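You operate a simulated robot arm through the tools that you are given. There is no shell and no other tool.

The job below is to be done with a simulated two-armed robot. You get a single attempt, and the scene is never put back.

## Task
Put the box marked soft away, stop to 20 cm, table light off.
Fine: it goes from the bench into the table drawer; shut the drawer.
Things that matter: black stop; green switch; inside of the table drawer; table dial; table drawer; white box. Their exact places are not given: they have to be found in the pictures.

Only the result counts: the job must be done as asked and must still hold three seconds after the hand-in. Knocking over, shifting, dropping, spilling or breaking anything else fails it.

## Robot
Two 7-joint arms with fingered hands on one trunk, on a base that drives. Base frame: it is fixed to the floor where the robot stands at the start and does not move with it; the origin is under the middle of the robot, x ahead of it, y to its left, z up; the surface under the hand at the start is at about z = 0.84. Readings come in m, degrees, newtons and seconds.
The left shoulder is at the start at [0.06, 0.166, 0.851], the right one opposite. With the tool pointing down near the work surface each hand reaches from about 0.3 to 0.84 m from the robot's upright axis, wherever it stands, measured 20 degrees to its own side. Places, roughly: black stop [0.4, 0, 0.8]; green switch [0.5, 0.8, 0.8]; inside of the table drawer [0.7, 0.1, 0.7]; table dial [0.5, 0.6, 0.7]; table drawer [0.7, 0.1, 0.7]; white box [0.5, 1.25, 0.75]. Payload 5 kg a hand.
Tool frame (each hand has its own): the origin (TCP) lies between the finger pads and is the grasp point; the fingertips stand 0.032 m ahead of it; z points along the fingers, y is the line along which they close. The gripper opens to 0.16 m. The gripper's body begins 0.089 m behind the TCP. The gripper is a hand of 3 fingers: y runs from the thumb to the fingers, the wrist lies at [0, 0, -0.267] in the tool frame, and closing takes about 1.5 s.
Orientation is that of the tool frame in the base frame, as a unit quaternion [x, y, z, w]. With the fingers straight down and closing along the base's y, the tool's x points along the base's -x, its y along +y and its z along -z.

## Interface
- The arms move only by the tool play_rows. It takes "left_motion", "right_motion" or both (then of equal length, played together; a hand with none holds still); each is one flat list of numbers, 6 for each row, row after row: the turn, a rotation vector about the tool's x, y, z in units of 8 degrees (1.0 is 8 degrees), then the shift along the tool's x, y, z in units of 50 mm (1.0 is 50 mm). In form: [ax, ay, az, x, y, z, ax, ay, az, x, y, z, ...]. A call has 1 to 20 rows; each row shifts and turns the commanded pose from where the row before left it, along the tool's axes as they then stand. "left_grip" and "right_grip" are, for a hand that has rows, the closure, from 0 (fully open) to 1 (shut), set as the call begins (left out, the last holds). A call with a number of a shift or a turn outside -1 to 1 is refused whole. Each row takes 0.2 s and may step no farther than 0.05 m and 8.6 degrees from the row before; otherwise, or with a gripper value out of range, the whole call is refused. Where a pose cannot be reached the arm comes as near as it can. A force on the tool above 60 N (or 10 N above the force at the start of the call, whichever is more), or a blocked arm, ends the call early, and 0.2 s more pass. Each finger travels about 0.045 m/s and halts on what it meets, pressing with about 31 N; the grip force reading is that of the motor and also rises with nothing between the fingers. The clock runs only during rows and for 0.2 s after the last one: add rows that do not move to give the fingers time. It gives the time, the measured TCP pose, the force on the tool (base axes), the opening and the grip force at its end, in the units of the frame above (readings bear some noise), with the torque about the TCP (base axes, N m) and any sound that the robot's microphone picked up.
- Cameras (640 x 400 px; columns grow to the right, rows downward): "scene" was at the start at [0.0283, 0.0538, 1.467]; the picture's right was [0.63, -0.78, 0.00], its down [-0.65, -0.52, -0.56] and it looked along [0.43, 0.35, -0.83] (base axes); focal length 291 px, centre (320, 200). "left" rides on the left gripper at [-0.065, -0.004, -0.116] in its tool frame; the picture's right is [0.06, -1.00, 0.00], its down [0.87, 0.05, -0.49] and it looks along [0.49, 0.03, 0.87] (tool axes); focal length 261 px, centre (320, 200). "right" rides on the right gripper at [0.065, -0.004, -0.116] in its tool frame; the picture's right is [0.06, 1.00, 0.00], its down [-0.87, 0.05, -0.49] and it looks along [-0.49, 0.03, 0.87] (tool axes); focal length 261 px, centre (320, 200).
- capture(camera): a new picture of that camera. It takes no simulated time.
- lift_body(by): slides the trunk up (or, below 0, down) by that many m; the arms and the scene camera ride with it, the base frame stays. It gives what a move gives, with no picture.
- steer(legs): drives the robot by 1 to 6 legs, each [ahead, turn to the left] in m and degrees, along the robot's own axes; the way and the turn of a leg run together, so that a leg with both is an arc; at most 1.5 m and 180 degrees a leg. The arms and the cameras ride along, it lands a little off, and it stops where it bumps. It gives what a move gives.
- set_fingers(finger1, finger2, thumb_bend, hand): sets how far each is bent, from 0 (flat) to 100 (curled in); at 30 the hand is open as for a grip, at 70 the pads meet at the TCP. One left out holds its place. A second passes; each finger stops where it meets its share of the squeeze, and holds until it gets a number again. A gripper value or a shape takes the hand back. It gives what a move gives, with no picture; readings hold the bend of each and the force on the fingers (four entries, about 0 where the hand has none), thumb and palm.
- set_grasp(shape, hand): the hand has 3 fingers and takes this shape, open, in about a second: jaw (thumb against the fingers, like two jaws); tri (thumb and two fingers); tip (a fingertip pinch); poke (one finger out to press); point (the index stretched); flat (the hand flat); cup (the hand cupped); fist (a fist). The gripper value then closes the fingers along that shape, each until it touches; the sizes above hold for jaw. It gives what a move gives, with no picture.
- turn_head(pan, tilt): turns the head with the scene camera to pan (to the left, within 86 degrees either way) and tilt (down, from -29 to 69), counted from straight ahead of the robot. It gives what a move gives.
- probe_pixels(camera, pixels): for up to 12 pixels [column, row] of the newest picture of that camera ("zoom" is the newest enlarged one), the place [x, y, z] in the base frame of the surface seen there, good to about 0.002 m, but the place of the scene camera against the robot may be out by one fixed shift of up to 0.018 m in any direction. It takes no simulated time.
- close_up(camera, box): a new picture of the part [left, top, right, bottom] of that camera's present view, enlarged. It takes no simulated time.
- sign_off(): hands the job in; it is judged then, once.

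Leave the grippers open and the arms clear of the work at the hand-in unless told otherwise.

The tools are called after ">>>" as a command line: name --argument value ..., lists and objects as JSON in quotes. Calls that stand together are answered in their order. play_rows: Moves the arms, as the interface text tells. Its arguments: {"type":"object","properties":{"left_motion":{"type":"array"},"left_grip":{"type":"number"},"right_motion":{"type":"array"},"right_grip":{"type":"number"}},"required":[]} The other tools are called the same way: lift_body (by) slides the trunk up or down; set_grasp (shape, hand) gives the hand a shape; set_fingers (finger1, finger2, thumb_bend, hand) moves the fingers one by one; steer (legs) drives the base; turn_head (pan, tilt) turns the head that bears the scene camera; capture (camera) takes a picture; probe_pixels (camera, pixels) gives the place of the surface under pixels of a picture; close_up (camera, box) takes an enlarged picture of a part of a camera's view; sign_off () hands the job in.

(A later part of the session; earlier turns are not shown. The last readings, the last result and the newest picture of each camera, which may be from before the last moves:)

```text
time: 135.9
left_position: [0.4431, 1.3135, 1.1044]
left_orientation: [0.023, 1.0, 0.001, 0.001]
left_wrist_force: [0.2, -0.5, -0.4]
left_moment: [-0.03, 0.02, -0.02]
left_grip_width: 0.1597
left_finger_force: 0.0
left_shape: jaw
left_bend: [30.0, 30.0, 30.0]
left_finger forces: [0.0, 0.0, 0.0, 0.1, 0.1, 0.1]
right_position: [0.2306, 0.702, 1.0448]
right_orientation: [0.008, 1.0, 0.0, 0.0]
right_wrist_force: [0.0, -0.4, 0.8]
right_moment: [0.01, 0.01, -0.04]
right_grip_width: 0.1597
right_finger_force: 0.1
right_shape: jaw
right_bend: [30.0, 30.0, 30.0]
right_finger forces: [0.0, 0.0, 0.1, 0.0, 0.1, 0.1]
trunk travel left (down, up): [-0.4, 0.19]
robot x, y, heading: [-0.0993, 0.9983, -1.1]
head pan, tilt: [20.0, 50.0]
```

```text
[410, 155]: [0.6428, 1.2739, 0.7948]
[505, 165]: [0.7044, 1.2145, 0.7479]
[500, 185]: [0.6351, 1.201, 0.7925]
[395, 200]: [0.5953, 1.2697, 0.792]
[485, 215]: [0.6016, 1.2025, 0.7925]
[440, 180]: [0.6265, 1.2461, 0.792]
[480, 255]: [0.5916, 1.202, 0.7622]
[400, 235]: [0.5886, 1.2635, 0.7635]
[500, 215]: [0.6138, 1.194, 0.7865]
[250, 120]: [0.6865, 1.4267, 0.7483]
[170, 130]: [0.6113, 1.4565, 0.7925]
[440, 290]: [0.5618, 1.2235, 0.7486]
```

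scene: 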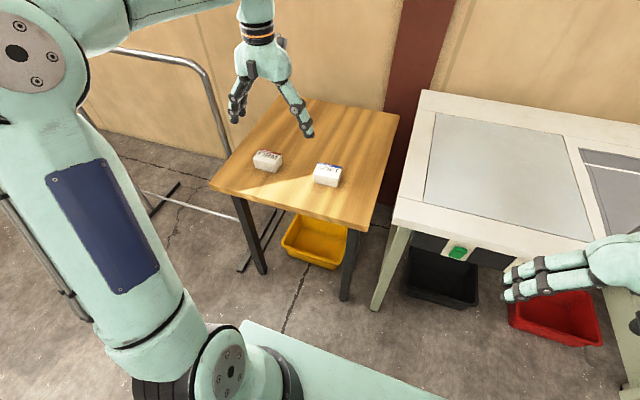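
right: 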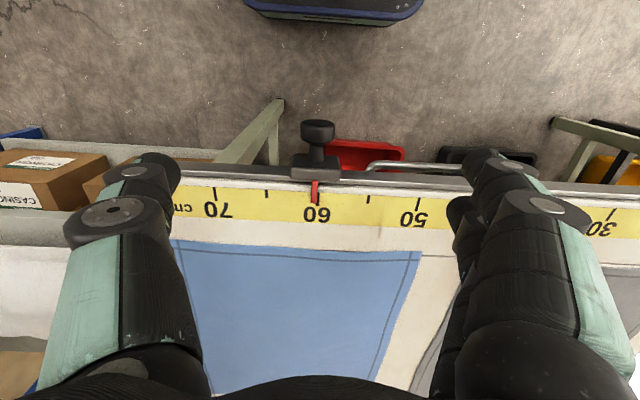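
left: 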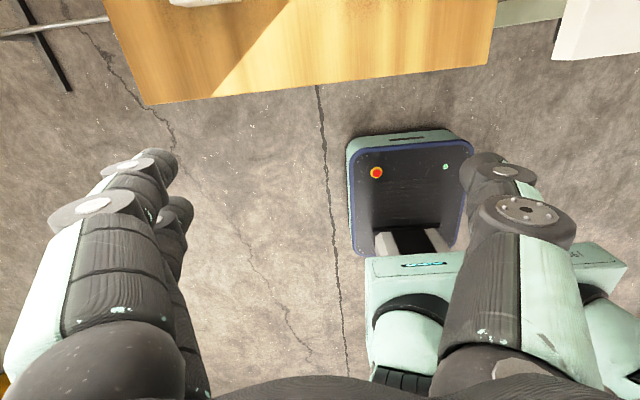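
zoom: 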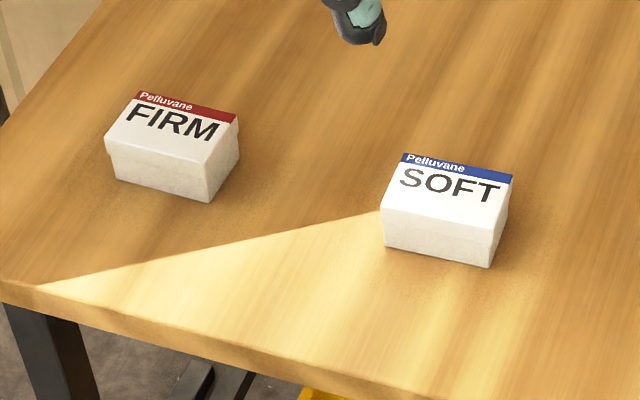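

SOFT measures about 0.08 m along y, 0.055 m along x and 0.044 m high. After correcting for the camera shift it is centred near (0.609, 1.231) with its top at z≈0.804. I'll bring the open left hand above it at z≈0.93 and check with the hand camera.

>>> play_rows --left_motion '[0, 0, 0, -0.476, -0.214, 0.497, 0, 0, 0, -0.476, -0.214, 0.497, 0, 0, 0, -0.476, -0.214, 0.497, 0, 0, 0, -0.476, -0.214, 0.497, 0, 0, 0, -0.476, -0.214, 0.497, 0, 0, 0, -0.476, -0.214, 0.497, 0, 0, 0, -0.476, -0.214, 0.497]'

>>> capture --camera "left"

```text
time: 137.5
left_position: [0.6083, 1.231, 0.927]
left_orientation: [0.024, 1.0, 0.002, 0.001]
left_wrist_force: [0.6, -1.1, -0.6]
left_moment: [-0.01, 0.01, -0.02]
left_grip_width: 0.1598
left_finger_force: 0.0
left_shape: jaw
left_bend: [30.0, 30.0, 30.0]
left_finger forces: [0.0, 0.1, 0.0, 0.0, 0.0, 0.0]
right_position: [0.2304, 0.7027, 1.044]
right_orientation: [0.009, 1.0, 0.0, 0.001]
right_wrist_force: [0.0, -0.1, 0.4]
right_moment: [0.0, 0.0, 0.0]
right_grip_width: 0.1597
right_finger_force: 0.1
right_shape: jaw
right_bend: [30.0, 30.0, 30.0]
right_finger forces: [0.0, 0.1, 0.0, 0.0, 0.1, 0.0]
trunk travel left (down, up): [-0.4, 0.19]
robot x, y, heading: [-0.0967, 0.9975, -0.8]
head pan, tilt: [20.0, 50.0]
```

```text
taken
```

left: 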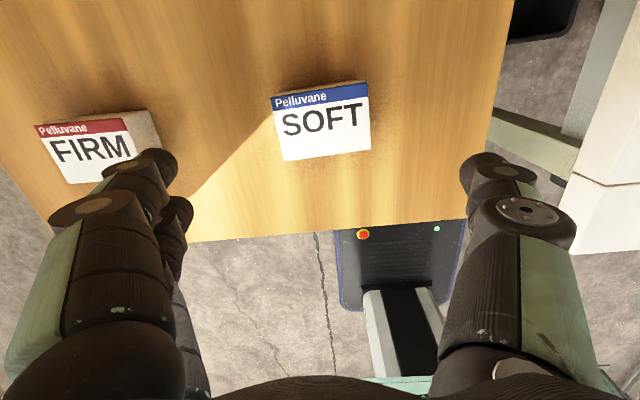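

SOFT is in clear view between the fingers, with its top corners at about (272,95), (367,82), (371,149) and (281,160). I'll probe those corners with the hand camera.

>>> probe_pixels --camera "left" --pixels '[[275, 100], [364, 86], [367, 146], [284, 157], [320, 122], [276, 128], [367, 115], [325, 153], [318, 93], [240, 150], [420, 130], [100, 145]]'

>>> close_up --camera "left" --box '[240, 60, 400, 180]'

```text
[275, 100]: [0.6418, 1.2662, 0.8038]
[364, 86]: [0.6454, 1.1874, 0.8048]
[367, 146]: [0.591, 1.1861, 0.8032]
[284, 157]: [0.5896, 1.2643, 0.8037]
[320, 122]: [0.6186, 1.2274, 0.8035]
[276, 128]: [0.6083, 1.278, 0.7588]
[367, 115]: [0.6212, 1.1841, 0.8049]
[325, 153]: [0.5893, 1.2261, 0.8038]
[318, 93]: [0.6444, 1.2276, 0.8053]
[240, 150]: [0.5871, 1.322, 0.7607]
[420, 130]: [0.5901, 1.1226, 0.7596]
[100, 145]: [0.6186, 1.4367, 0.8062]
```

```text
3.33 times, centred on (320, 120) of left
```

zoom: 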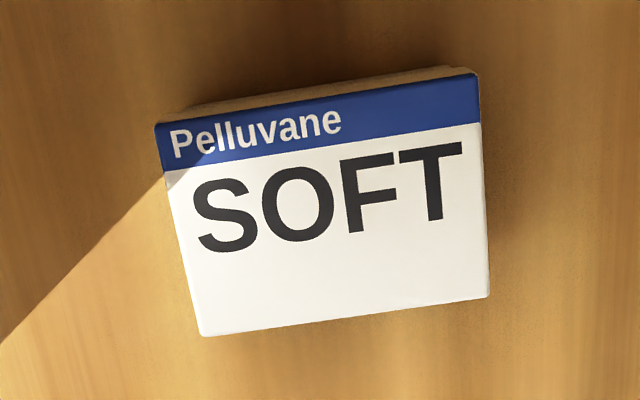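

SOFT's centre is (0.617, 1.226), its top at z=0.804, the bench at z=0.760, and the box is turned about +2°. I'll align the hand with it, centre over it and descend to TCP z≈0.80, with tips 8 mm above the bench and fingers open on both ends.

>>> play_rows --left_motion '[0, 0, -0.58, 0, 0, 0, 0, 0, 0, -0.17, -0.106, 0.3, 0, 0, 0, 0, 0, 0.5, 0, 0, 0, 0, 0, 0.5, 0, 0, 0, 0, 0, 0.5, 0, 0, 0, 0, 0, 0.5, 0, 0, 0, 0, 0, 0.24]' --left_grip 0

>>> capture --camera "left"

```text
time: 139.1
left_position: [0.6163, 1.2259, 0.8009]
left_orientation: [-0.017, 1.0, 0.001, 0.001]
left_wrist_force: [0.4, 0.4, -0.2]
left_moment: [0.0, 0.0, 0.03]
left_grip_width: 0.1598
left_finger_force: 0.1
left_shape: jaw
left_bend: [30.0, 30.0, 30.0]
left_finger forces: [0.1, 0.1, 0.1, 0.0, 0.0, 0.0]
right_position: [0.231, 0.7019, 1.044]
right_orientation: [0.008, 1.0, 0.001, 0.0]
right_wrist_force: [-0.1, 0.0, -0.3]
right_moment: [0.04, 0.02, 0.02]
right_grip_width: 0.1602
right_finger_force: 0.0
right_shape: jaw
right_bend: [30.0, 30.0, 30.0]
right_finger forces: [0.1, 0.1, 0.1, 0.0, 0.0, 0.0]
trunk travel left (down, up): [-0.4, 0.19]
robot x, y, heading: [-0.1012, 0.9966, -0.6]
head pan, tilt: [20.0, 50.0]
```

```text
taken
```

left: 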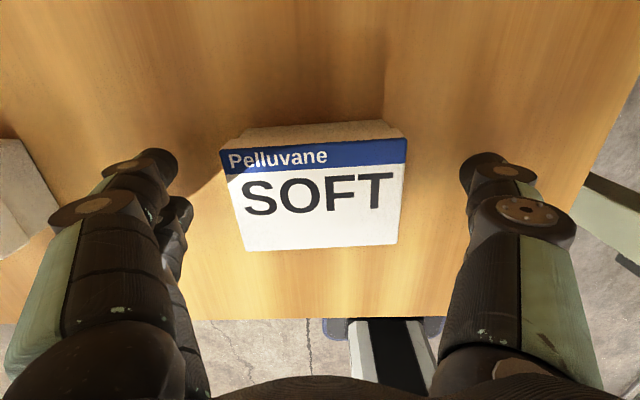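

The box is centred between the open fingers and square to them. I'll close the hand on its ends.

>>> play_rows --left_motion '[0, 0, 0, 0, 0, 0, 0, 0, 0, 0, 0, 0, 0, 0, 0, 0, 0, 0, 0, 0, 0, 0, 0, 0, 0, 0, 0, 0, 0, 0, 0, 0, 0, 0, 0, 0, 0, 0, 0, 0, 0, 0]' --left_grip 1

>>> capture --camera "left"

```text
time: 140.7
left_position: [0.616, 1.2261, 0.8025]
left_orientation: [-0.018, 1.0, 0.001, 0.001]
left_wrist_force: [-0.3, -0.4, -1.5]
left_moment: [0.0, -0.03, 0.01]
left_grip_width: 0.0787
left_finger_force: 31.0
left_shape: jaw
left_bend: [72.0, 72.0, 70.0]
left_finger forces: [14.0, 14.0, 0.0, 0.0, 28.0, 0.0]
right_position: [0.2299, 0.7016, 1.0448]
right_orientation: [0.008, 1.0, 0.0, 0.001]
right_wrist_force: [0.4, -0.3, -0.2]
right_moment: [0.02, 0.01, 0.02]
right_grip_width: 0.1596
right_finger_force: 0.0
right_shape: jaw
right_bend: [30.0, 30.0, 30.0]
right_finger forces: [0.1, 0.1, 0.0, 0.0, 0.0, 0.1]
trunk travel left (down, up): [-0.4, 0.19]
robot x, y, heading: [-0.0999, 0.996, -0.9]
head pan, tilt: [20.0, 50.0]
```

```text
taken
```

left: 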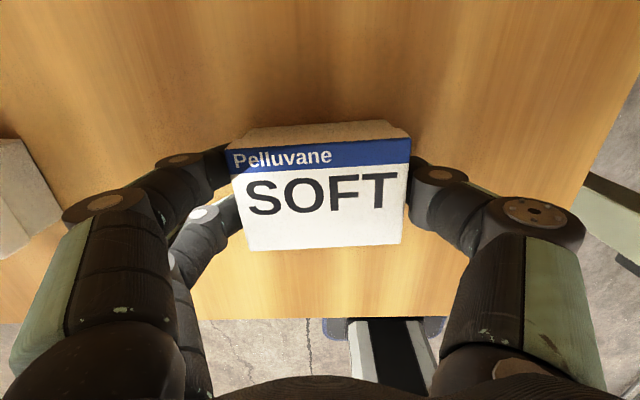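

The box is held, 0.079 m wide with balanced forces of 14, 14 and 28 N. I'll lift it 13 cm and check that it stays in the hand.

>>> play_rows --left_motion '[0, 0, 0, 0, 0, -0.2, 0, 0, 0, 0, 0, -0.4, 0, 0, 0, 0, 0, -0.5, 0, 0, 0, 0, 0, -0.5, 0, 0, 0, 0, 0, -0.5, 0, 0, 0, 0, 0, -0.5]'

>>> capture --camera "left"

```text
time: 142.1
left_position: [0.6154, 1.2252, 0.9327]
left_orientation: [-0.018, 1.0, 0.001, 0.002]
left_wrist_force: [-0.1, 0.4, -1.2]
left_moment: [0.02, 0.0, -0.03]
left_grip_width: 0.0783
left_finger_force: 31.0
left_shape: jaw
left_bend: [72.0, 72.0, 70.0]
left_finger forces: [14.1, 14.1, 0.0, 0.0, 28.1, 0.1]
right_position: [0.2308, 0.7019, 1.0447]
right_orientation: [0.008, 1.0, 0.0, 0.0]
right_wrist_force: [-0.1, -0.4, 0.1]
right_moment: [0.02, -0.02, 0.01]
right_grip_width: 0.1599
right_finger_force: 0.2
right_shape: jaw
right_bend: [30.0, 30.0, 30.0]
right_finger forces: [0.0, 0.1, 0.0, 0.1, 0.1, 0.1]
trunk travel left (down, up): [-0.4, 0.19]
robot x, y, heading: [-0.0991, 0.9985, -0.9]
head pan, tilt: [20.0, 50.0]
```

```text
taken
```

left: 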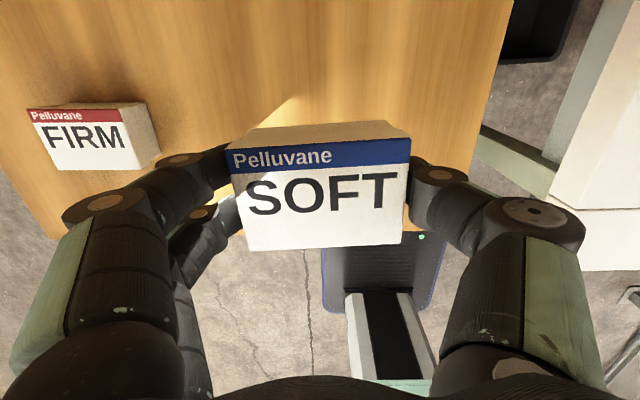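

The SOFT box hangs securely and FIRM was not touched. I'll draw the arm in toward the robot, then drive back 0.4 m, turn right, drive 0.98 m and turn back to face the drawer.

>>> play_rows --left_motion '[0, 0, 0, 0.6, 0, -0.2, 0, 0, 0, 0.8, 0, -0.2, 0, 0, 0, 0.8, 0, -0.2, 0, 0, 0, 0.8, 0, -0.2, 0, 0, 0, 0.6, 0, -0.2]'

>>> steer --legs '[[-0.4, 0], [0, -89], [0.98, 0], [0, 90]]'

>>> turn_head --pan 0 --tilt 48

>>> capture --camera "scene"

>>> capture --camera "left"

```text
time: 143.3
left_position: [0.4334, 1.2205, 0.9813]
left_orientation: [-0.017, 1.0, 0.0, 0.002]
left_wrist_force: [1.1, -0.5, 0.3]
left_moment: [-0.03, -0.03, 0.0]
left_grip_width: 0.0785
left_finger_force: 30.5
left_shape: jaw
left_bend: [72.0, 72.0, 70.0]
left_finger forces: [14.0, 14.1, 0.0, 0.0, 28.1, 0.0]
right_position: [0.2296, 0.701, 1.045]
right_orientation: [0.008, 1.0, 0.0, 0.0]
right_wrist_force: [-0.1, 0.4, 0.0]
right_moment: [0.02, 0.01, 0.04]
right_grip_width: 0.1598
right_finger_force: 0.1
right_shape: jaw
right_bend: [30.0, 30.0, 30.0]
right_finger forces: [0.0, 0.0, 0.1, 0.0, 0.0, 0.0]
trunk travel left (down, up): [-0.4, 0.19]
robot x, y, heading: [-0.0996, 0.9972, -0.9]
head pan, tilt: [20.0, 50.0]
```

```text
time: 158.4
left_position: [0.033, 0.2413, 0.9803]
left_orientation: [-0.016, 1.0, 0.001, 0.001]
left_wrist_force: [0.6, 0.2, -0.5]
left_moment: [0.0, 0.0, 0.02]
left_grip_width: 0.0782
left_finger_force: 30.8
left_shape: jaw
left_bend: [72.0, 72.0, 70.0]
left_finger forces: [13.9, 13.9, 0.0, 0.0, 27.9, 0.0]
right_position: [-0.172, -0.2774, 1.0438]
right_orientation: [0.008, 1.0, 0.0, 0.001]
right_wrist_force: [0.8, -0.4, -0.8]
right_moment: [-0.01, -0.02, 0.05]
right_grip_width: 0.1599
right_finger_force: 0.1
right_shape: jaw
right_bend: [30.0, 30.0, 30.0]
right_finger forces: [0.0, 0.0, 0.0, 0.1, 0.0, 0.1]
trunk travel left (down, up): [-0.4, 0.19]
robot x, y, heading: [-0.5058, 0.0206, -0.6]
head pan, tilt: [20.0, 50.0]
```

```text
time: 159.2
left_position: [0.0339, 0.2417, 0.9807]
left_orientation: [-0.017, 1.0, 0.0, 0.001]
left_wrist_force: [0.1, -0.5, -1.1]
left_moment: [0.05, 0.03, -0.01]
left_grip_width: 0.0779
left_finger_force: 30.9
left_shape: jaw
left_bend: [72.0, 72.0, 70.0]
left_finger forces: [14.0, 14.0, 0.0, 0.1, 27.9, 0.0]
right_position: [-0.1715, -0.2771, 1.0443]
right_orientation: [0.008, 1.0, 0.0, 0.0]
right_wrist_force: [-0.7, -0.4, -0.3]
right_moment: [-0.02, 0.02, -0.02]
right_grip_width: 0.1599
right_finger_force: 0.1
right_shape: jaw
right_bend: [30.0, 30.0, 30.0]
right_finger forces: [0.1, 0.1, 0.0, 0.0, 0.0, 0.0]
trunk travel left (down, up): [-0.4, 0.19]
robot x, y, heading: [-0.4974, 0.0219, -0.9]
head pan, tilt: [0.0, 48.0]
```

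```text
taken
```

scene: 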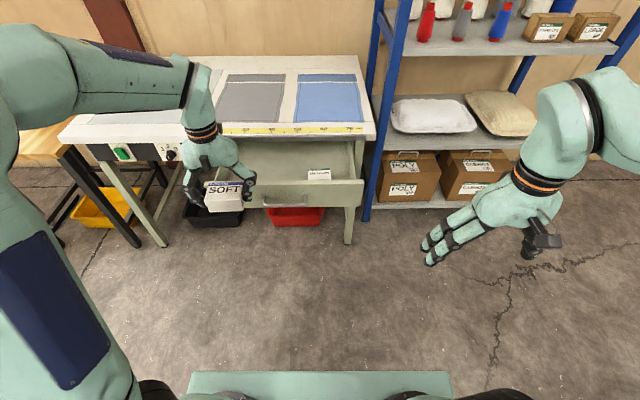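

```text
taken
```

left: 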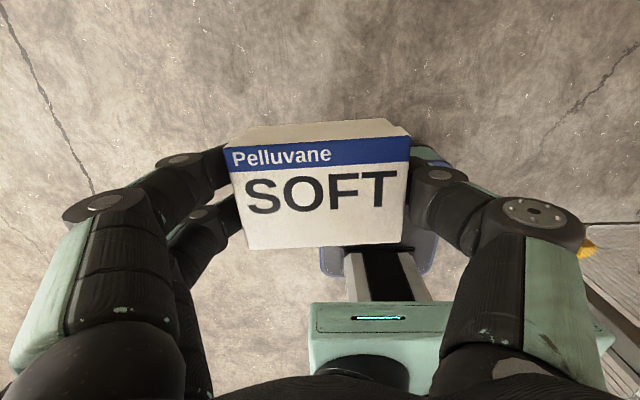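

The robot is at (-0.50, 0.02) and the box is still held at z≈0.98, well above the drawer. I'll drive 0.31 m forward to bring the box over the open drawer.

>>> steer --legs '[[0.31, 0.6]]'

>>> turn_head --pan 15 --tilt 62

>>> capture --camera "scene"

>>> capture --camera "left"

```text
time: 161.3
left_position: [0.3418, 0.2428, 0.9815]
left_orientation: [-0.021, 1.0, 0.001, 0.0]
left_wrist_force: [-0.1, 0.0, -0.5]
left_moment: [-0.01, 0.02, -0.01]
left_grip_width: 0.0784
left_finger_force: 30.9
left_shape: jaw
left_bend: [72.0, 72.0, 70.0]
left_finger forces: [13.9, 14.0, 0.1, 0.0, 27.8, 0.0]
right_position: [0.1426, -0.278, 1.0425]
right_orientation: [0.003, 1.0, 0.0, 0.0]
right_wrist_force: [-0.3, 0.4, 0.0]
right_moment: [0.0, 0.03, -0.03]
right_grip_width: 0.1599
right_finger_force: 0.1
right_shape: jaw
right_bend: [30.0, 30.0, 30.0]
right_finger forces: [0.0, 0.0, 0.0, 0.0, 0.1, 0.0]
trunk travel left (down, up): [-0.4, 0.19]
robot x, y, heading: [-0.1931, 0.0183, -0.5]
head pan, tilt: [0.0, 48.0]
```

```text
time: 162.1
left_position: [0.3403, 0.2436, 0.981]
left_orientation: [-0.021, 1.0, 0.001, 0.001]
left_wrist_force: [0.2, 0.3, -0.4]
left_moment: [-0.03, 0.02, -0.03]
left_grip_width: 0.0781
left_finger_force: 31.1
left_shape: jaw
left_bend: [72.0, 72.0, 70.0]
left_finger forces: [13.9, 14.0, 0.1, 0.0, 27.9, 0.0]
right_position: [0.1407, -0.2781, 1.0447]
right_orientation: [0.003, 1.0, 0.001, 0.001]
right_wrist_force: [-0.1, 0.9, 1.3]
right_moment: [-0.03, -0.04, -0.02]
right_grip_width: 0.16
right_finger_force: 0.1
right_shape: jaw
right_bend: [30.0, 30.0, 30.0]
right_finger forces: [0.1, 0.0, 0.0, 0.0, 0.1, 0.1]
trunk travel left (down, up): [-0.4, 0.19]
robot x, y, heading: [-0.1914, 0.0184, -0.3]
head pan, tilt: [15.0, 62.0]
```

```text
taken
```

scene: 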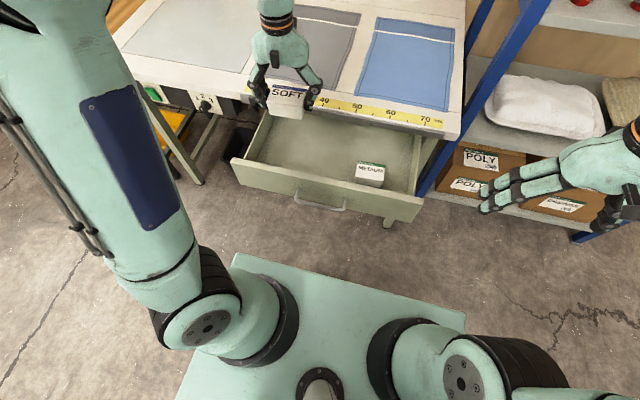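

```text
taken
```

left: 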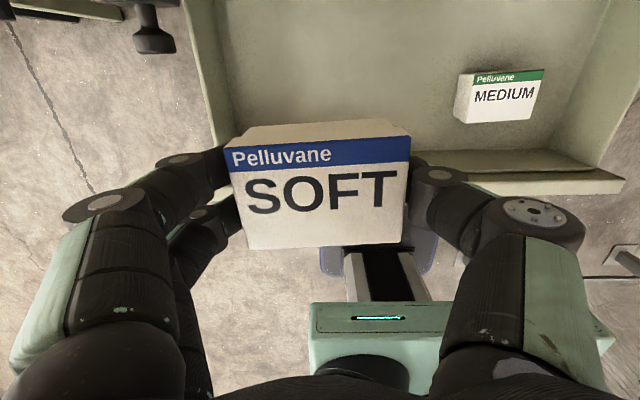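

The drawer is visible beneath the box. I'll probe the drawer's left wall, front wall, floor and the MEDIUM box with the hand camera.

>>> probe_pixels --camera "left" --pixels '[[215, 80], [230, 60], [205, 60], [430, 100], [540, 160], [540, 185], [460, 115], [500, 95], [470, 100], [330, 60], [155, 40], [560, 60]]'

>>> probe_pixels --camera "scene" --pixels '[[250, 160], [240, 162], [330, 190], [345, 196], [300, 150], [370, 172], [262, 122], [415, 140], [380, 200], [275, 175], [320, 160], [290, 135]]'

```text
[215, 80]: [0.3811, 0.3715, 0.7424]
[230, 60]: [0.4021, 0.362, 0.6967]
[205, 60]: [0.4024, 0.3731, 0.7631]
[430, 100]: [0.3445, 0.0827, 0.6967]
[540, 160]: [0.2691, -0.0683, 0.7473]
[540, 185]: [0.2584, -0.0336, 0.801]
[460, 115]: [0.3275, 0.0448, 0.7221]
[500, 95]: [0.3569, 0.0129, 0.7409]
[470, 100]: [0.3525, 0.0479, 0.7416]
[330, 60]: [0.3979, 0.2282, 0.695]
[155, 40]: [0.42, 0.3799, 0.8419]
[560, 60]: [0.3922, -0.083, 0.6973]
```

```text
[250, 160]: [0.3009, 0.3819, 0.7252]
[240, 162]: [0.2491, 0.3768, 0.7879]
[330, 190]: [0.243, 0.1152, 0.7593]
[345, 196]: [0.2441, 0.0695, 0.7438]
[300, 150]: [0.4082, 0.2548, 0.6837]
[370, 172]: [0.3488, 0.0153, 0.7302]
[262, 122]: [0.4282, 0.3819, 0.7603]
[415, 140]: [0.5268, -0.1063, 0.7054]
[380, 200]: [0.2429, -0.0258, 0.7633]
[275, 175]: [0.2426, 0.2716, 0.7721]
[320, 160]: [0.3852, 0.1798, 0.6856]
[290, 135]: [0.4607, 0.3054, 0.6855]
```

The drawer floor is at z=0.6965, the front wall's inner face at x≈0.269, the left wall at y≈0.372, and MEDIUM reaches only to y≈0.05. I'll move over (0.335, 0.21) and lower the box to about 2 cm above the floor.

>>> play_rows --left_motion '[0, 0, 0, 0.128, -0.668, 0, 0, 0, 0, 0, 0, 0.55, 0, 0, 0, 0, 0, 0.55, 0, 0, 0, 0, 0, 0.55, 0, 0, 0, 0, 0, 0.55, 0, 0, 0, 0, 0, 0.55, 0, 0, 0, 0, 0, 0.55, 0, 0, 0, 0, 0, 0.55, 0, 0, 0, 0, 0, 0.55]'

>>> capture --camera "scene"

>>> capture --camera "left"

```text
time: 164.1
left_position: [0.3371, 0.2103, 0.761]
left_orientation: [-0.022, 1.0, 0.001, 0.001]
left_wrist_force: [-0.4, -0.6, -1.4]
left_moment: [0.0, 0.01, -0.01]
left_grip_width: 0.0777
left_finger_force: 31.0
left_shape: jaw
left_bend: [72.0, 72.0, 70.0]
left_finger forces: [14.0, 14.1, 0.0, 0.1, 28.3, 0.0]
right_position: [0.1416, -0.2776, 1.0447]
right_orientation: [0.002, 1.0, 0.001, 0.001]
right_wrist_force: [0.1, -0.9, -0.3]
right_moment: [0.0, 0.02, -0.01]
right_grip_width: 0.1598
right_finger_force: 0.0
right_shape: jaw
right_bend: [30.0, 30.0, 30.0]
right_finger forces: [0.0, 0.0, 0.1, 0.0, 0.0, 0.0]
trunk travel left (down, up): [-0.4, 0.19]
robot x, y, heading: [-0.195, 0.0177, -0.2]
head pan, tilt: [15.0, 62.0]
```

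```text
taken
```

scene: 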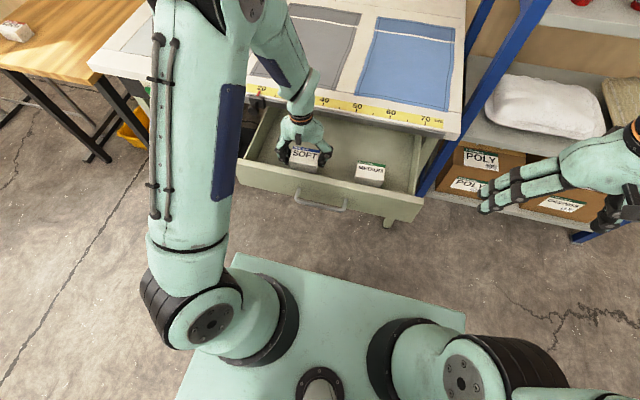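

```text
taken
```

left: 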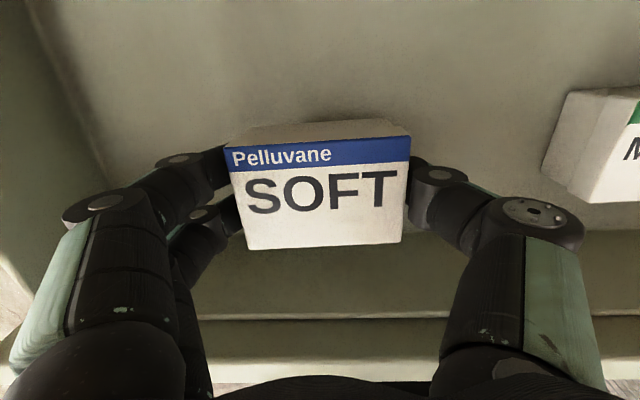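

The box is inside the drawer and clear of MEDIUM and the walls. I'll lower the last 2 cm in small steps until it rests on the floor.

>>> play_rows --left_motion '[0, 0, 0, 0, 0, 0.2, 0, 0, 0, 0, 0, 0.12, 0, 0, 0, 0, 0, 0.06, 0, 0, 0, 0, 0, 0.05]'

```text
time: 165.1
left_position: [0.337, 0.2087, 0.7392]
left_orientation: [-0.021, 1.0, 0.001, 0.001]
left_wrist_force: [0.4, 0.5, -1.5]
left_moment: [0.01, 0.0, 0.01]
left_grip_width: 0.0781
left_finger_force: 30.7
left_shape: jaw
left_bend: [72.0, 72.0, 70.0]
left_finger forces: [14.0, 14.1, 0.1, 0.0, 28.2, 0.0]
right_position: [0.1414, -0.2766, 1.0446]
right_orientation: [0.004, 1.0, -0.001, 0.0]
right_wrist_force: [0.2, 0.6, 0.7]
right_moment: [0.02, -0.02, 0.01]
right_grip_width: 0.1598
right_finger_force: 0.0
right_shape: jaw
right_bend: [30.0, 30.0, 30.0]
right_finger forces: [0.1, 0.0, 0.0, 0.1, 0.1, 0.0]
trunk travel left (down, up): [-0.4, 0.19]
robot x, y, heading: [-0.1889, 0.0148, -0.1]
head pan, tilt: [15.0, 62.0]
```

No floor contact is felt yet at TCP z=0.739. I'll go a few millimetres lower in small steps and watch the force.

>>> play_rows --left_motion '[0, 0, 0, 0, 0, 0.03, 0, 0, 0, 0, 0, 0.03, 0, 0, 0, 0, 0, 0]'

>>> capture --camera "left"

```text
time: 165.9
left_position: [0.3371, 0.2098, 0.7383]
left_orientation: [-0.022, 1.0, 0.001, 0.003]
left_wrist_force: [-0.1, 0.9, 15.3]
left_moment: [0.06, -0.03, -0.03]
left_grip_width: 0.0778
left_finger_force: 31.1
left_shape: jaw
left_bend: [73.0, 73.0, 70.0]
left_finger forces: [15.8, 15.9, 0.0, 0.0, 30.5, 0.0]
right_position: [0.1394, -0.2774, 1.0442]
right_orientation: [0.002, 1.0, 0.001, 0.001]
right_wrist_force: [-0.4, 0.0, 0.0]
right_moment: [0.0, 0.0, 0.01]
right_grip_width: 0.16
right_finger_force: 0.0
right_shape: jaw
right_bend: [30.0, 30.0, 30.0]
right_finger forces: [0.1, 0.2, 0.1, 0.0, 0.1, 0.0]
trunk travel left (down, up): [-0.4, 0.19]
robot x, y, heading: [-0.19, 0.0147, -0.7]
head pan, tilt: [15.0, 62.0]
```

```text
taken
```

left: 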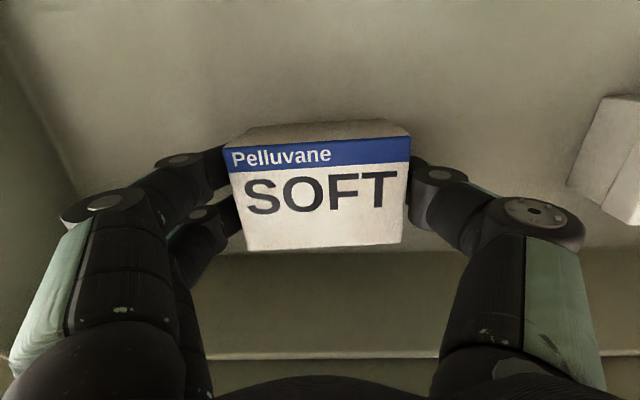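

The box now rests on the floor, with 15 N upward force felt. I'll ease up 1 mm and open the fingers.

>>> play_rows --left_motion '[0, 0, 0, 0, 0, -0.03, 0, 0, 0, 0, 0, 0]'

>>> play_rows --left_motion '[0, 0, 0, 0, 0, 0, 0, 0, 0, 0, 0, 0, 0, 0, 0, 0, 0, 0, 0, 0, 0, 0, 0, 0, 0, 0, 0, 0, 0, 0, 0, 0, 0, 0, 0, 0]' --left_grip 0.15

>>> capture --camera "left"

```text
time: 166.5
left_position: [0.3363, 0.2093, 0.7383]
left_orientation: [-0.023, 1.0, 0.001, 0.002]
left_wrist_force: [0.9, 0.7, 8.4]
left_moment: [-0.02, 0.03, 0.01]
left_grip_width: 0.0779
left_finger_force: 30.4
left_shape: jaw
left_bend: [73.0, 73.0, 70.0]
left_finger forces: [15.5, 15.8, 0.0, 0.1, 30.6, 0.0]
right_position: [0.1404, -0.2781, 1.0444]
right_orientation: [0.003, 1.0, 0.0, 0.0]
right_wrist_force: [0.4, -0.8, -0.3]
right_moment: [0.0, -0.01, 0.02]
right_grip_width: 0.1596
right_finger_force: 0.1
right_shape: jaw
right_bend: [30.0, 30.0, 30.0]
right_finger forces: [0.0, 0.1, 0.0, 0.2, 0.1, 0.0]
trunk travel left (down, up): [-0.4, 0.19]
robot x, y, heading: [-0.19, 0.0157, -0.5]
head pan, tilt: [15.0, 62.0]
```

```text
time: 167.9
left_position: [0.3371, 0.2105, 0.7379]
left_orientation: [-0.022, 1.0, 0.002, 0.002]
left_wrist_force: [1.1, -0.2, 0.9]
left_moment: [0.0, -0.01, -0.03]
left_grip_width: 0.1359
left_finger_force: 0.0
left_shape: jaw
left_bend: [54.0, 54.0, 50.0]
left_finger forces: [0.0, 0.0, 0.0, 0.0, 0.1, 0.0]
right_position: [0.1422, -0.2772, 1.0447]
right_orientation: [0.004, 1.0, -0.001, 0.0]
right_wrist_force: [-0.2, -0.7, -1.2]
right_moment: [0.01, -0.01, -0.01]
right_grip_width: 0.1597
right_finger_force: 0.1
right_shape: jaw
right_bend: [30.0, 30.0, 30.0]
right_finger forces: [0.0, 0.0, 0.0, 0.0, 0.0, 0.0]
trunk travel left (down, up): [-0.4, 0.19]
robot x, y, heading: [-0.1902, 0.0165, -0.4]
head pan, tilt: [15.0, 62.0]
```

```text
taken
```

left: 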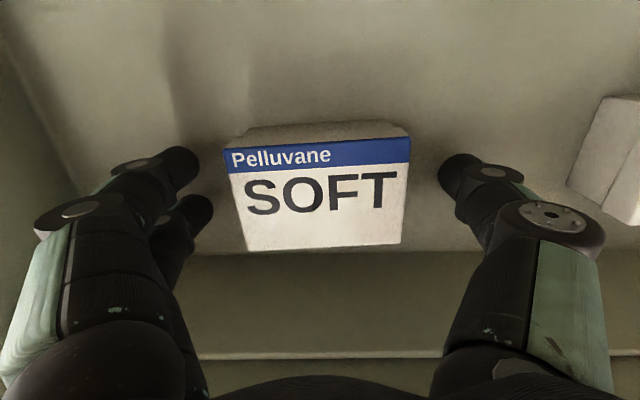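

The box stands free in the drawer. I'll lift the hand straight up and out, then look.

>>> play_rows --left_motion '[0, 0, 0, 0, 0, -0.3, 0, 0, 0, 0, 0, -0.6, 0, 0, 0, 0, 0, -0.8, 0, 0, 0, 0, 0, -0.8, 0, 0, 0, 0, 0, -0.8, 0, 0, 0, 0, 0, -0.8, 0, 0, 0, 0, 0, -0.8, 0, 0, 0, 0, 0, -0.8]'

>>> capture --camera "left"

>>> capture --camera "scene"

```text
time: 169.7
left_position: [0.3355, 0.2096, 1.0241]
left_orientation: [-0.022, 1.0, 0.001, 0.001]
left_wrist_force: [0.5, -0.2, -0.7]
left_moment: [0.02, -0.01, 0.01]
left_grip_width: 0.1359
left_finger_force: 0.0
left_shape: jaw
left_bend: [54.0, 54.0, 50.0]
left_finger forces: [0.0, 0.0, 0.0, 0.0, 0.0, 0.1]
right_position: [0.1414, -0.2771, 1.0453]
right_orientation: [0.004, 1.0, 0.0, 0.0]
right_wrist_force: [-0.1, 0.1, 0.7]
right_moment: [-0.01, 0.0, 0.0]
right_grip_width: 0.1599
right_finger_force: 0.0
right_shape: jaw
right_bend: [30.0, 30.0, 30.0]
right_finger forces: [0.1, 0.0, 0.0, 0.0, 0.0, 0.0]
trunk travel left (down, up): [-0.4, 0.19]
robot x, y, heading: [-0.1874, 0.0164, -0.5]
head pan, tilt: [15.0, 62.0]
```

```text
taken
```

left: 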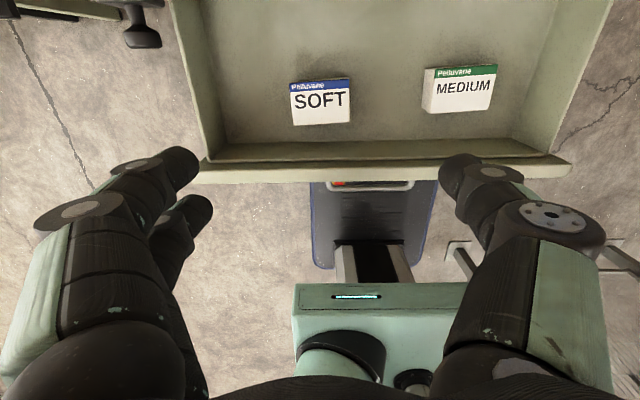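

```text
taken
```

scene: 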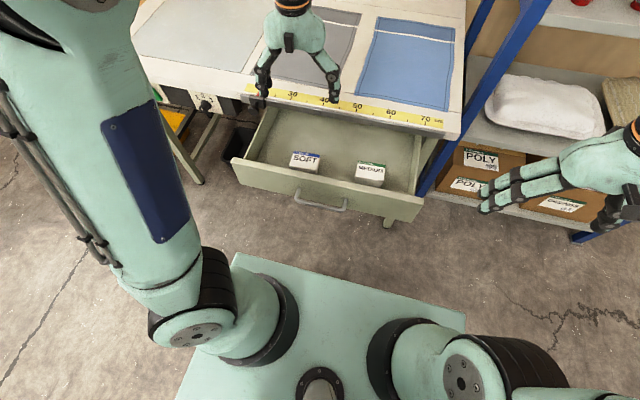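

SOFT stands in the drawer beside MEDIUM, both upright. To shut the drawer I'll back up 0.42 m and lower the trunk 0.38 m, as I did when opening it.

>>> steer --legs '[[-0.42, 0.4]]'

>>> lift_body --by -0.38

```text
time: 172.2
left_position: [-0.0859, 0.2151, 1.0223]
left_orientation: [-0.027, 1.0, 0.001, 0.002]
left_wrist_force: [-0.1, 0.3, -0.3]
left_moment: [-0.01, -0.02, 0.01]
left_grip_width: 0.1362
left_finger_force: 0.0
left_shape: jaw
left_bend: [54.0, 54.0, 50.0]
left_finger forces: [0.1, 0.0, 0.1, 0.0, 0.0, 0.0]
right_position: [-0.2742, -0.2728, 1.0439]
right_orientation: [-0.002, 1.0, 0.0, 0.0]
right_wrist_force: [-0.2, 0.2, 0.3]
right_moment: [-0.01, -0.01, 0.03]
right_grip_width: 0.1597
right_finger_force: 0.2
right_shape: jaw
right_bend: [30.0, 30.0, 30.0]
right_finger forces: [0.0, 0.1, 0.0, 0.0, 0.1, 0.0]
trunk travel left (down, up): [-0.4, 0.19]
robot x, y, heading: [-0.61, 0.0129, 0.2]
head pan, tilt: [15.0, 62.0]
```

```text
time: 175.9
left_position: [-0.086, 0.2149, 0.6427]
left_orientation: [-0.027, 1.0, 0.001, 0.001]
left_wrist_force: [0.0, 0.5, -0.5]
left_moment: [-0.01, 0.0, -0.02]
left_grip_width: 0.1358
left_finger_force: 0.1
left_shape: jaw
left_bend: [54.0, 54.0, 50.0]
left_finger forces: [0.0, 0.0, 0.1, 0.0, 0.0, 0.0]
right_position: [-0.2746, -0.2724, 0.6637]
right_orientation: [-0.003, 1.0, 0.0, 0.0]
right_wrist_force: [-0.7, 0.7, 0.4]
right_moment: [0.0, 0.01, -0.02]
right_grip_width: 0.1599
right_finger_force: 0.0
right_shape: jaw
right_bend: [30.0, 30.0, 30.0]
right_finger forces: [0.0, 0.1, 0.0, 0.0, 0.1, 0.0]
trunk travel left (down, up): [-0.02, 0.57]
robot x, y, heading: [-0.6108, 0.014, 0.2]
head pan, tilt: [15.0, 62.0]
```

Both arms are clear. I'll straighten the left hand's yaw, close the fingers into a point, pitch it up 40°, move to about (0.02, 0.13, 0.73), then pitch on to 75°.

>>> play_rows --left_motion '[0, 0, 0.39, 0, 0, 0, 0, -1, 0, 0, 0, 0, 0, -1, 0, 0, 0, 0, 0, -1, 0, 0, 0, 0, 0, -1, 0, 0, 0, 0, 0, -1, 0, 0, 0, 0, 0, 0, 0, -0.548, -0.34, 0.006, 0, 0, 0, -0.548, -0.34, 0.006, 0, 0, 0, -0.548, -0.34, 0.006, 0, 0, 0, -0.548, -0.34, 0.006, 0, 0, 0, -0.548, -0.34, 0.006, 0, -0.875, 0, 0, 0, 0, 0, -0.875, 0, 0, 0, 0, 0, -0.875, 0, 0, 0, 0, 0, -0.875, 0, 0, 0, 0, 0, -0.875, 0, 0, 0, 0]' --left_grip 1

>>> capture --camera "left"

>>> turn_head --pan 0 --tilt 35

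>>> capture --camera "scene"

```text
time: 179.3
left_position: [0.0202, 0.13, 0.7305]
left_orientation: [0.001, 0.89, 0.001, 0.455]
left_wrist_force: [1.2, -0.3, 0.4]
left_moment: [0.01, 0.04, 0.01]
left_grip_width: 0.0
left_finger_force: 31.3
left_shape: jaw
left_bend: [65.0, 65.0, 67.0]
left_finger forces: [0.1, 0.0, 0.1, 0.0, 0.1, 0.1]
left hand out of reach, approached as far as the arm can: row 14, 15, 16
right_position: [-0.2754, -0.2732, 0.6651]
right_orientation: [-0.003, 1.0, 0.001, 0.0]
right_wrist_force: [0.9, 0.0, -0.4]
right_moment: [-0.01, -0.01, -0.04]
right_grip_width: 0.16
right_finger_force: 0.1
right_shape: jaw
right_bend: [30.0, 30.0, 30.0]
right_finger forces: [0.0, 0.0, 0.0, 0.0, 0.1, 0.1]
trunk travel left (down, up): [-0.02, 0.57]
robot x, y, heading: [-0.6131, 0.0173, 0.2]
head pan, tilt: [15.0, 62.0]
```

```text
taken
```

left: 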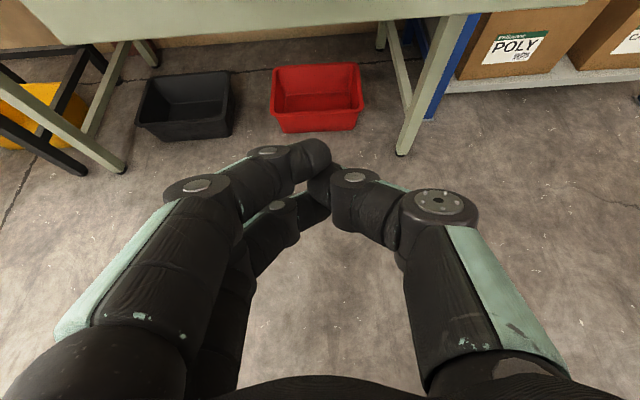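

```text
time: 180.2
left_position: [0.0207, 0.1304, 0.7289]
left_orientation: [0.001, 0.89, 0.001, 0.455]
left_wrist_force: [-0.2, -0.4, 0.0]
left_moment: [0.01, -0.01, -0.01]
left_grip_width: 0.0
left_finger_force: 31.0
left_shape: jaw
left_bend: [65.0, 65.0, 67.0]
left_finger forces: [0.0, 0.0, 0.1, 0.0, 0.0, 0.1]
right_position: [-0.2756, -0.273, 0.6638]
right_orientation: [-0.003, 1.0, 0.0, 0.0]
right_wrist_force: [-0.1, -0.6, 0.5]
right_moment: [0.02, 0.04, -0.03]
right_grip_width: 0.1599
right_finger_force: 0.1
right_shape: jaw
right_bend: [30.0, 30.0, 30.0]
right_finger forces: [0.1, 0.0, 0.1, 0.1, 0.0, 0.0]
trunk travel left (down, up): [-0.02, 0.57]
robot x, y, heading: [-0.612, 0.0154, 0.5]
head pan, tilt: [0.0, 35.0]
```

```text
taken
```

scene: 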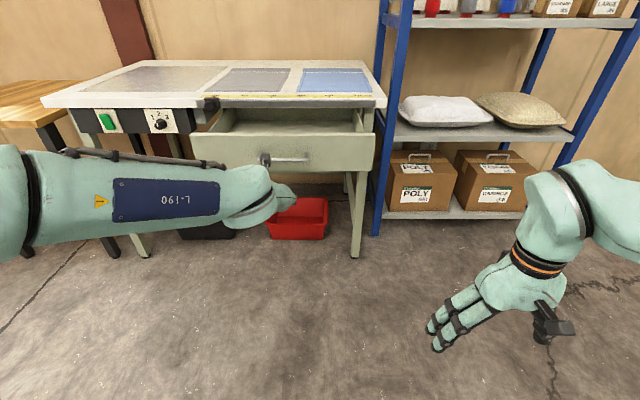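

The hand stopped at 54° from vertical, which is enough for pushing and keeps well clear of the rail. The fingertips are at about x=0.06 and the handle bar at about x=0.20, z=0.74. I'll raise the hand 13 mm to handle height and drive 0.12 m closer, then check the alignment.

>>> play_rows --left_motion '[0, 0, 0, -0.21, 0, -0.153, 0, 0, 0, 0, 0, 0]'

>>> steer --legs '[[0.11, 0]]'

>>> capture --camera "left"

```text
time: 180.8
left_position: [0.0203, 0.1294, 0.7433]
left_orientation: [0.001, 0.891, 0.001, 0.454]
left_wrist_force: [0.4, 0.2, 1.1]
left_moment: [0.01, 0.06, 0.0]
left_grip_width: 0.0
left_finger_force: 30.4
left_shape: jaw
left_bend: [65.0, 65.0, 67.0]
left_finger forces: [0.0, 0.1, 0.0, 0.0, 0.0, 0.0]
right_position: [-0.2761, -0.2742, 0.6634]
right_orientation: [-0.003, 1.0, -0.001, 0.0]
right_wrist_force: [-0.6, -0.2, -0.1]
right_moment: [0.0, 0.01, 0.0]
right_grip_width: 0.1596
right_finger_force: 0.0
right_shape: jaw
right_bend: [30.0, 30.0, 30.0]
right_finger forces: [0.0, 0.0, 0.0, 0.1, 0.0, 0.0]
trunk travel left (down, up): [-0.02, 0.57]
robot x, y, heading: [-0.6098, 0.0162, 0.3]
head pan, tilt: [0.0, 35.0]
```

```text
time: 182.0
left_position: [0.1312, 0.1298, 0.7437]
left_orientation: [0.001, 0.891, 0.0, 0.454]
left_wrist_force: [-0.8, -0.5, -0.3]
left_moment: [0.01, 0.01, 0.0]
left_grip_width: 0.0001
left_finger_force: 31.0
left_shape: jaw
left_bend: [65.0, 65.0, 67.0]
left_finger forces: [0.0, 0.1, 0.0, 0.1, 0.1, 0.0]
right_position: [-0.1654, -0.2726, 0.6636]
right_orientation: [-0.002, 1.0, 0.0, -0.001]
right_wrist_force: [0.7, 0.2, -0.3]
right_moment: [0.02, -0.01, -0.03]
right_grip_width: 0.16
right_finger_force: 0.0
right_shape: jaw
right_bend: [30.0, 30.0, 30.0]
right_finger forces: [0.0, 0.0, 0.0, 0.1, 0.1, 0.1]
trunk travel left (down, up): [-0.02, 0.57]
robot x, y, heading: [-0.4982, 0.0189, 0.1]
head pan, tilt: [0.0, 35.0]
```

```text
taken
```

left: 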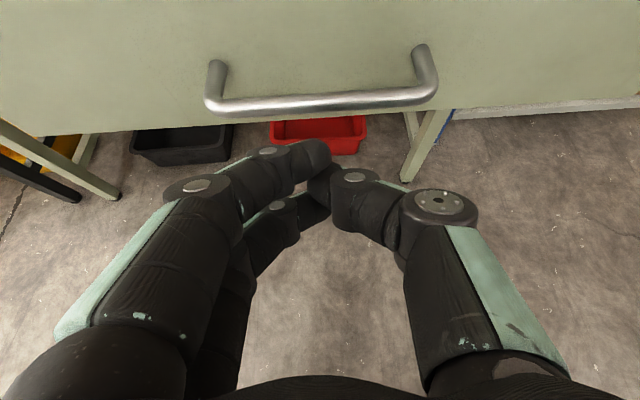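

>>> probe_pixels --camera "left" --pixels '[[320, 100], [320, 94], [225, 102], [420, 94], [318, 143], [325, 152], [320, 60], [300, 150], [320, 20]]'

```text
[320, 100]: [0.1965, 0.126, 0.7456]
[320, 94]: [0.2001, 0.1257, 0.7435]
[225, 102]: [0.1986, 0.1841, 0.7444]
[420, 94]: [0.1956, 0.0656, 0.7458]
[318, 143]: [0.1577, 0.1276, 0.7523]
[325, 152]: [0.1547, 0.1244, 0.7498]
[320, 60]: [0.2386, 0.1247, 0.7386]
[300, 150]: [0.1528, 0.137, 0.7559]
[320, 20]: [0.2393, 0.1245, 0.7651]
```

The bar front is at x≈0.197 with its centre near z≈0.740, and the fingertip is 3–4 cm in front of it at the same height. I'll drive forward gently in short legs, 0.26 m in all, to push the drawer most of the way in.

>>> steer --legs '[[0.03, 0], [0.05, 0], [0.06, 0], [0.06, 0], [0.06, 0]]'

>>> capture --camera "left"

>>> capture --camera "scene"

```text
time: 185.1
left_position: [0.3905, 0.1321, 0.7423]
left_orientation: [0.0, 0.891, 0.001, 0.454]
left_wrist_force: [-0.3, 0.2, -0.7]
left_moment: [-0.03, -0.02, -0.03]
left_grip_width: 0.0
left_finger_force: 31.7
left_shape: jaw
left_bend: [66.0, 65.0, 67.0]
left_finger forces: [0.0, 0.0, 0.1, 0.0, 0.0, 0.0]
right_position: [0.0952, -0.2712, 0.6637]
right_orientation: [-0.003, 1.0, 0.001, -0.001]
right_wrist_force: [0.1, -0.5, -0.2]
right_moment: [-0.03, -0.02, 0.03]
right_grip_width: 0.1598
right_finger_force: 0.2
right_shape: jaw
right_bend: [30.0, 30.0, 30.0]
right_finger forces: [0.1, 0.1, 0.0, 0.0, 0.0, 0.0]
trunk travel left (down, up): [-0.02, 0.57]
robot x, y, heading: [-0.2413, 0.0148, 0.0]
head pan, tilt: [0.0, 35.0]
```

```text
taken
```

left: 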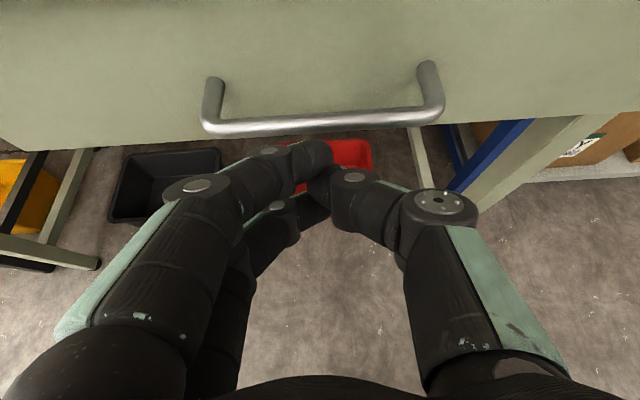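

```text
taken
```

scene: 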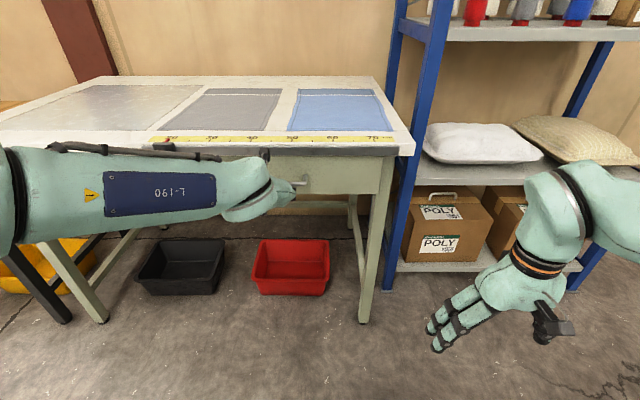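

The drawer is nearly in. I'll probe the bar and panel to see how much is left.

>>> probe_pixels --camera "left" --pixels '[[320, 122], [320, 60], [320, 20], [318, 143], [230, 128], [420, 115]]'

```text
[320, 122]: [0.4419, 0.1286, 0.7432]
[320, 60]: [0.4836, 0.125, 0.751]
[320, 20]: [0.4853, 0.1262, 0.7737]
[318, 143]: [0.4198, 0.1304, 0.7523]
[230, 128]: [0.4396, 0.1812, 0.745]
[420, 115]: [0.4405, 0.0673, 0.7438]
```

The panel is at x≈0.4845 and shut is 0.5195, so 3.5 cm remain. I'll push on with the arm in 5 mm steps; the force limit will stop it at the end stop.

>>> play_rows --left_motion '[0, 0, 0, -0.0588, 0, 0.0809, 0, 0, 0, -0.0588, 0, 0.0809, 0, 0, 0, -0.0588, 0, 0.0809, 0, 0, 0, -0.0588, 0, 0.0809, 0, 0, 0, -0.0588, 0, 0.0809, 0, 0, 0, -0.0588, 0, 0.0809, 0, 0, 0, -0.0588, 0, 0.0809, 0, 0, 0, -0.0588, 0, 0.0809, 0, 0, 0, -0.0588, 0, 0.0809]'

>>> capture --camera "left"

>>> probe_pixels --camera "left" --pixels '[[320, 130], [320, 60], [320, 20], [220, 60], [420, 60]]'

```text
time: 187.1
left_position: [0.435, 0.1318, 0.7415]
left_orientation: [0.0, 0.891, 0.002, 0.455]
left_wrist_force: [0.2, -0.2, 0.6]
left_moment: [-0.02, 0.04, -0.01]
left_grip_width: 0.0
left_finger_force: 31.0
left_shape: jaw
left_bend: [66.0, 65.0, 67.0]
left_finger forces: [0.0, 0.0, 0.0, 0.0, 0.0, 0.1]
right_position: [0.0948, -0.2722, 0.664]
right_orientation: [-0.003, 1.0, 0.001, 0.0]
right_wrist_force: [-1.1, 0.1, 0.2]
right_moment: [0.0, 0.02, 0.05]
right_grip_width: 0.16
right_finger_force: 0.1
right_shape: jaw
right_bend: [30.0, 30.0, 30.0]
right_finger forces: [0.0, 0.1, 0.1, 0.0, 0.0, 0.0]
trunk travel left (down, up): [-0.02, 0.57]
robot x, y, heading: [-0.2419, 0.0186, 0.3]
head pan, tilt: [0.0, 35.0]
```

```text
taken
```

left: 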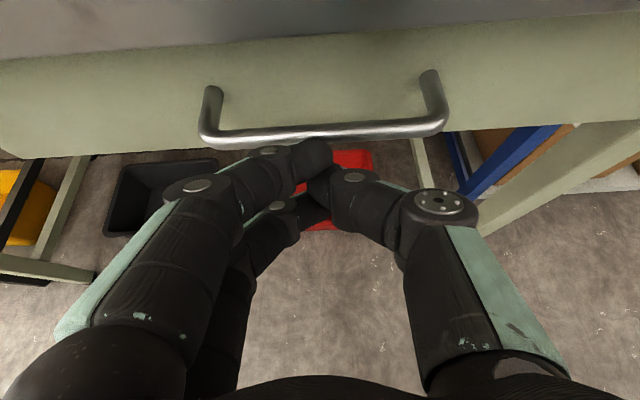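

```text
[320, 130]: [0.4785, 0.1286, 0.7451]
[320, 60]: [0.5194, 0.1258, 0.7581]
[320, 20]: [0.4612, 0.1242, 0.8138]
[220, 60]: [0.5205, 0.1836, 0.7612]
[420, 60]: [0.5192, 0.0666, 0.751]
```

The panel is back at x≈0.5195, the same as before opening. I'll push a few millimetres more to confirm it sits at its stop.

>>> play_rows --left_motion '[0, 0, 0, -0.0353, 0, 0.0485, 0, 0, 0, -0.0353, 0, 0.0485, 0, 0, 0, 0, 0, 0]'

>>> capture --camera "left"

>>> probe_pixels --camera "left" --pixels '[[320, 130], [320, 60], [220, 60], [420, 60]]'

```text
time: 187.9
left_position: [0.4412, 0.1308, 0.7474]
left_orientation: [0.003, 0.889, -0.001, 0.458]
left_wrist_force: [-22.1, 3.2, 11.0]
left_moment: [0.01, -0.32, 0.09]
left_grip_width: 0.0003
left_finger_force: 31.4
left_shape: jaw
left_bend: [70.0, 65.0, 67.0]
left_finger forces: [44.3, 0.0, 0.0, 0.0, 0.0, 0.0]
right_position: [0.0933, -0.271, 0.666]
right_orientation: [-0.002, 1.0, 0.001, 0.001]
right_wrist_force: [-0.8, -1.1, 0.1]
right_moment: [0.01, -0.02, -0.02]
right_grip_width: 0.1602
right_finger_force: 0.0
right_shape: jaw
right_bend: [30.0, 30.0, 30.0]
right_finger forces: [0.0, 0.0, 0.0, 0.1, 0.0, 0.0]
trunk travel left (down, up): [-0.02, 0.57]
robot x, y, heading: [-0.238, 0.0181, 0.3]
head pan, tilt: [0.0, 35.0]
```

```text
taken
```

left: 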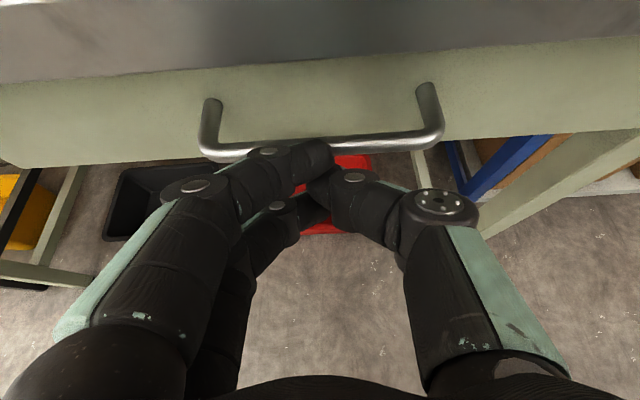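

```text
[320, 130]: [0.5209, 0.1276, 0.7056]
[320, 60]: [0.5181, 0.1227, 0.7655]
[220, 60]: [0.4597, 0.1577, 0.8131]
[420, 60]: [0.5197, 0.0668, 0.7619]
```

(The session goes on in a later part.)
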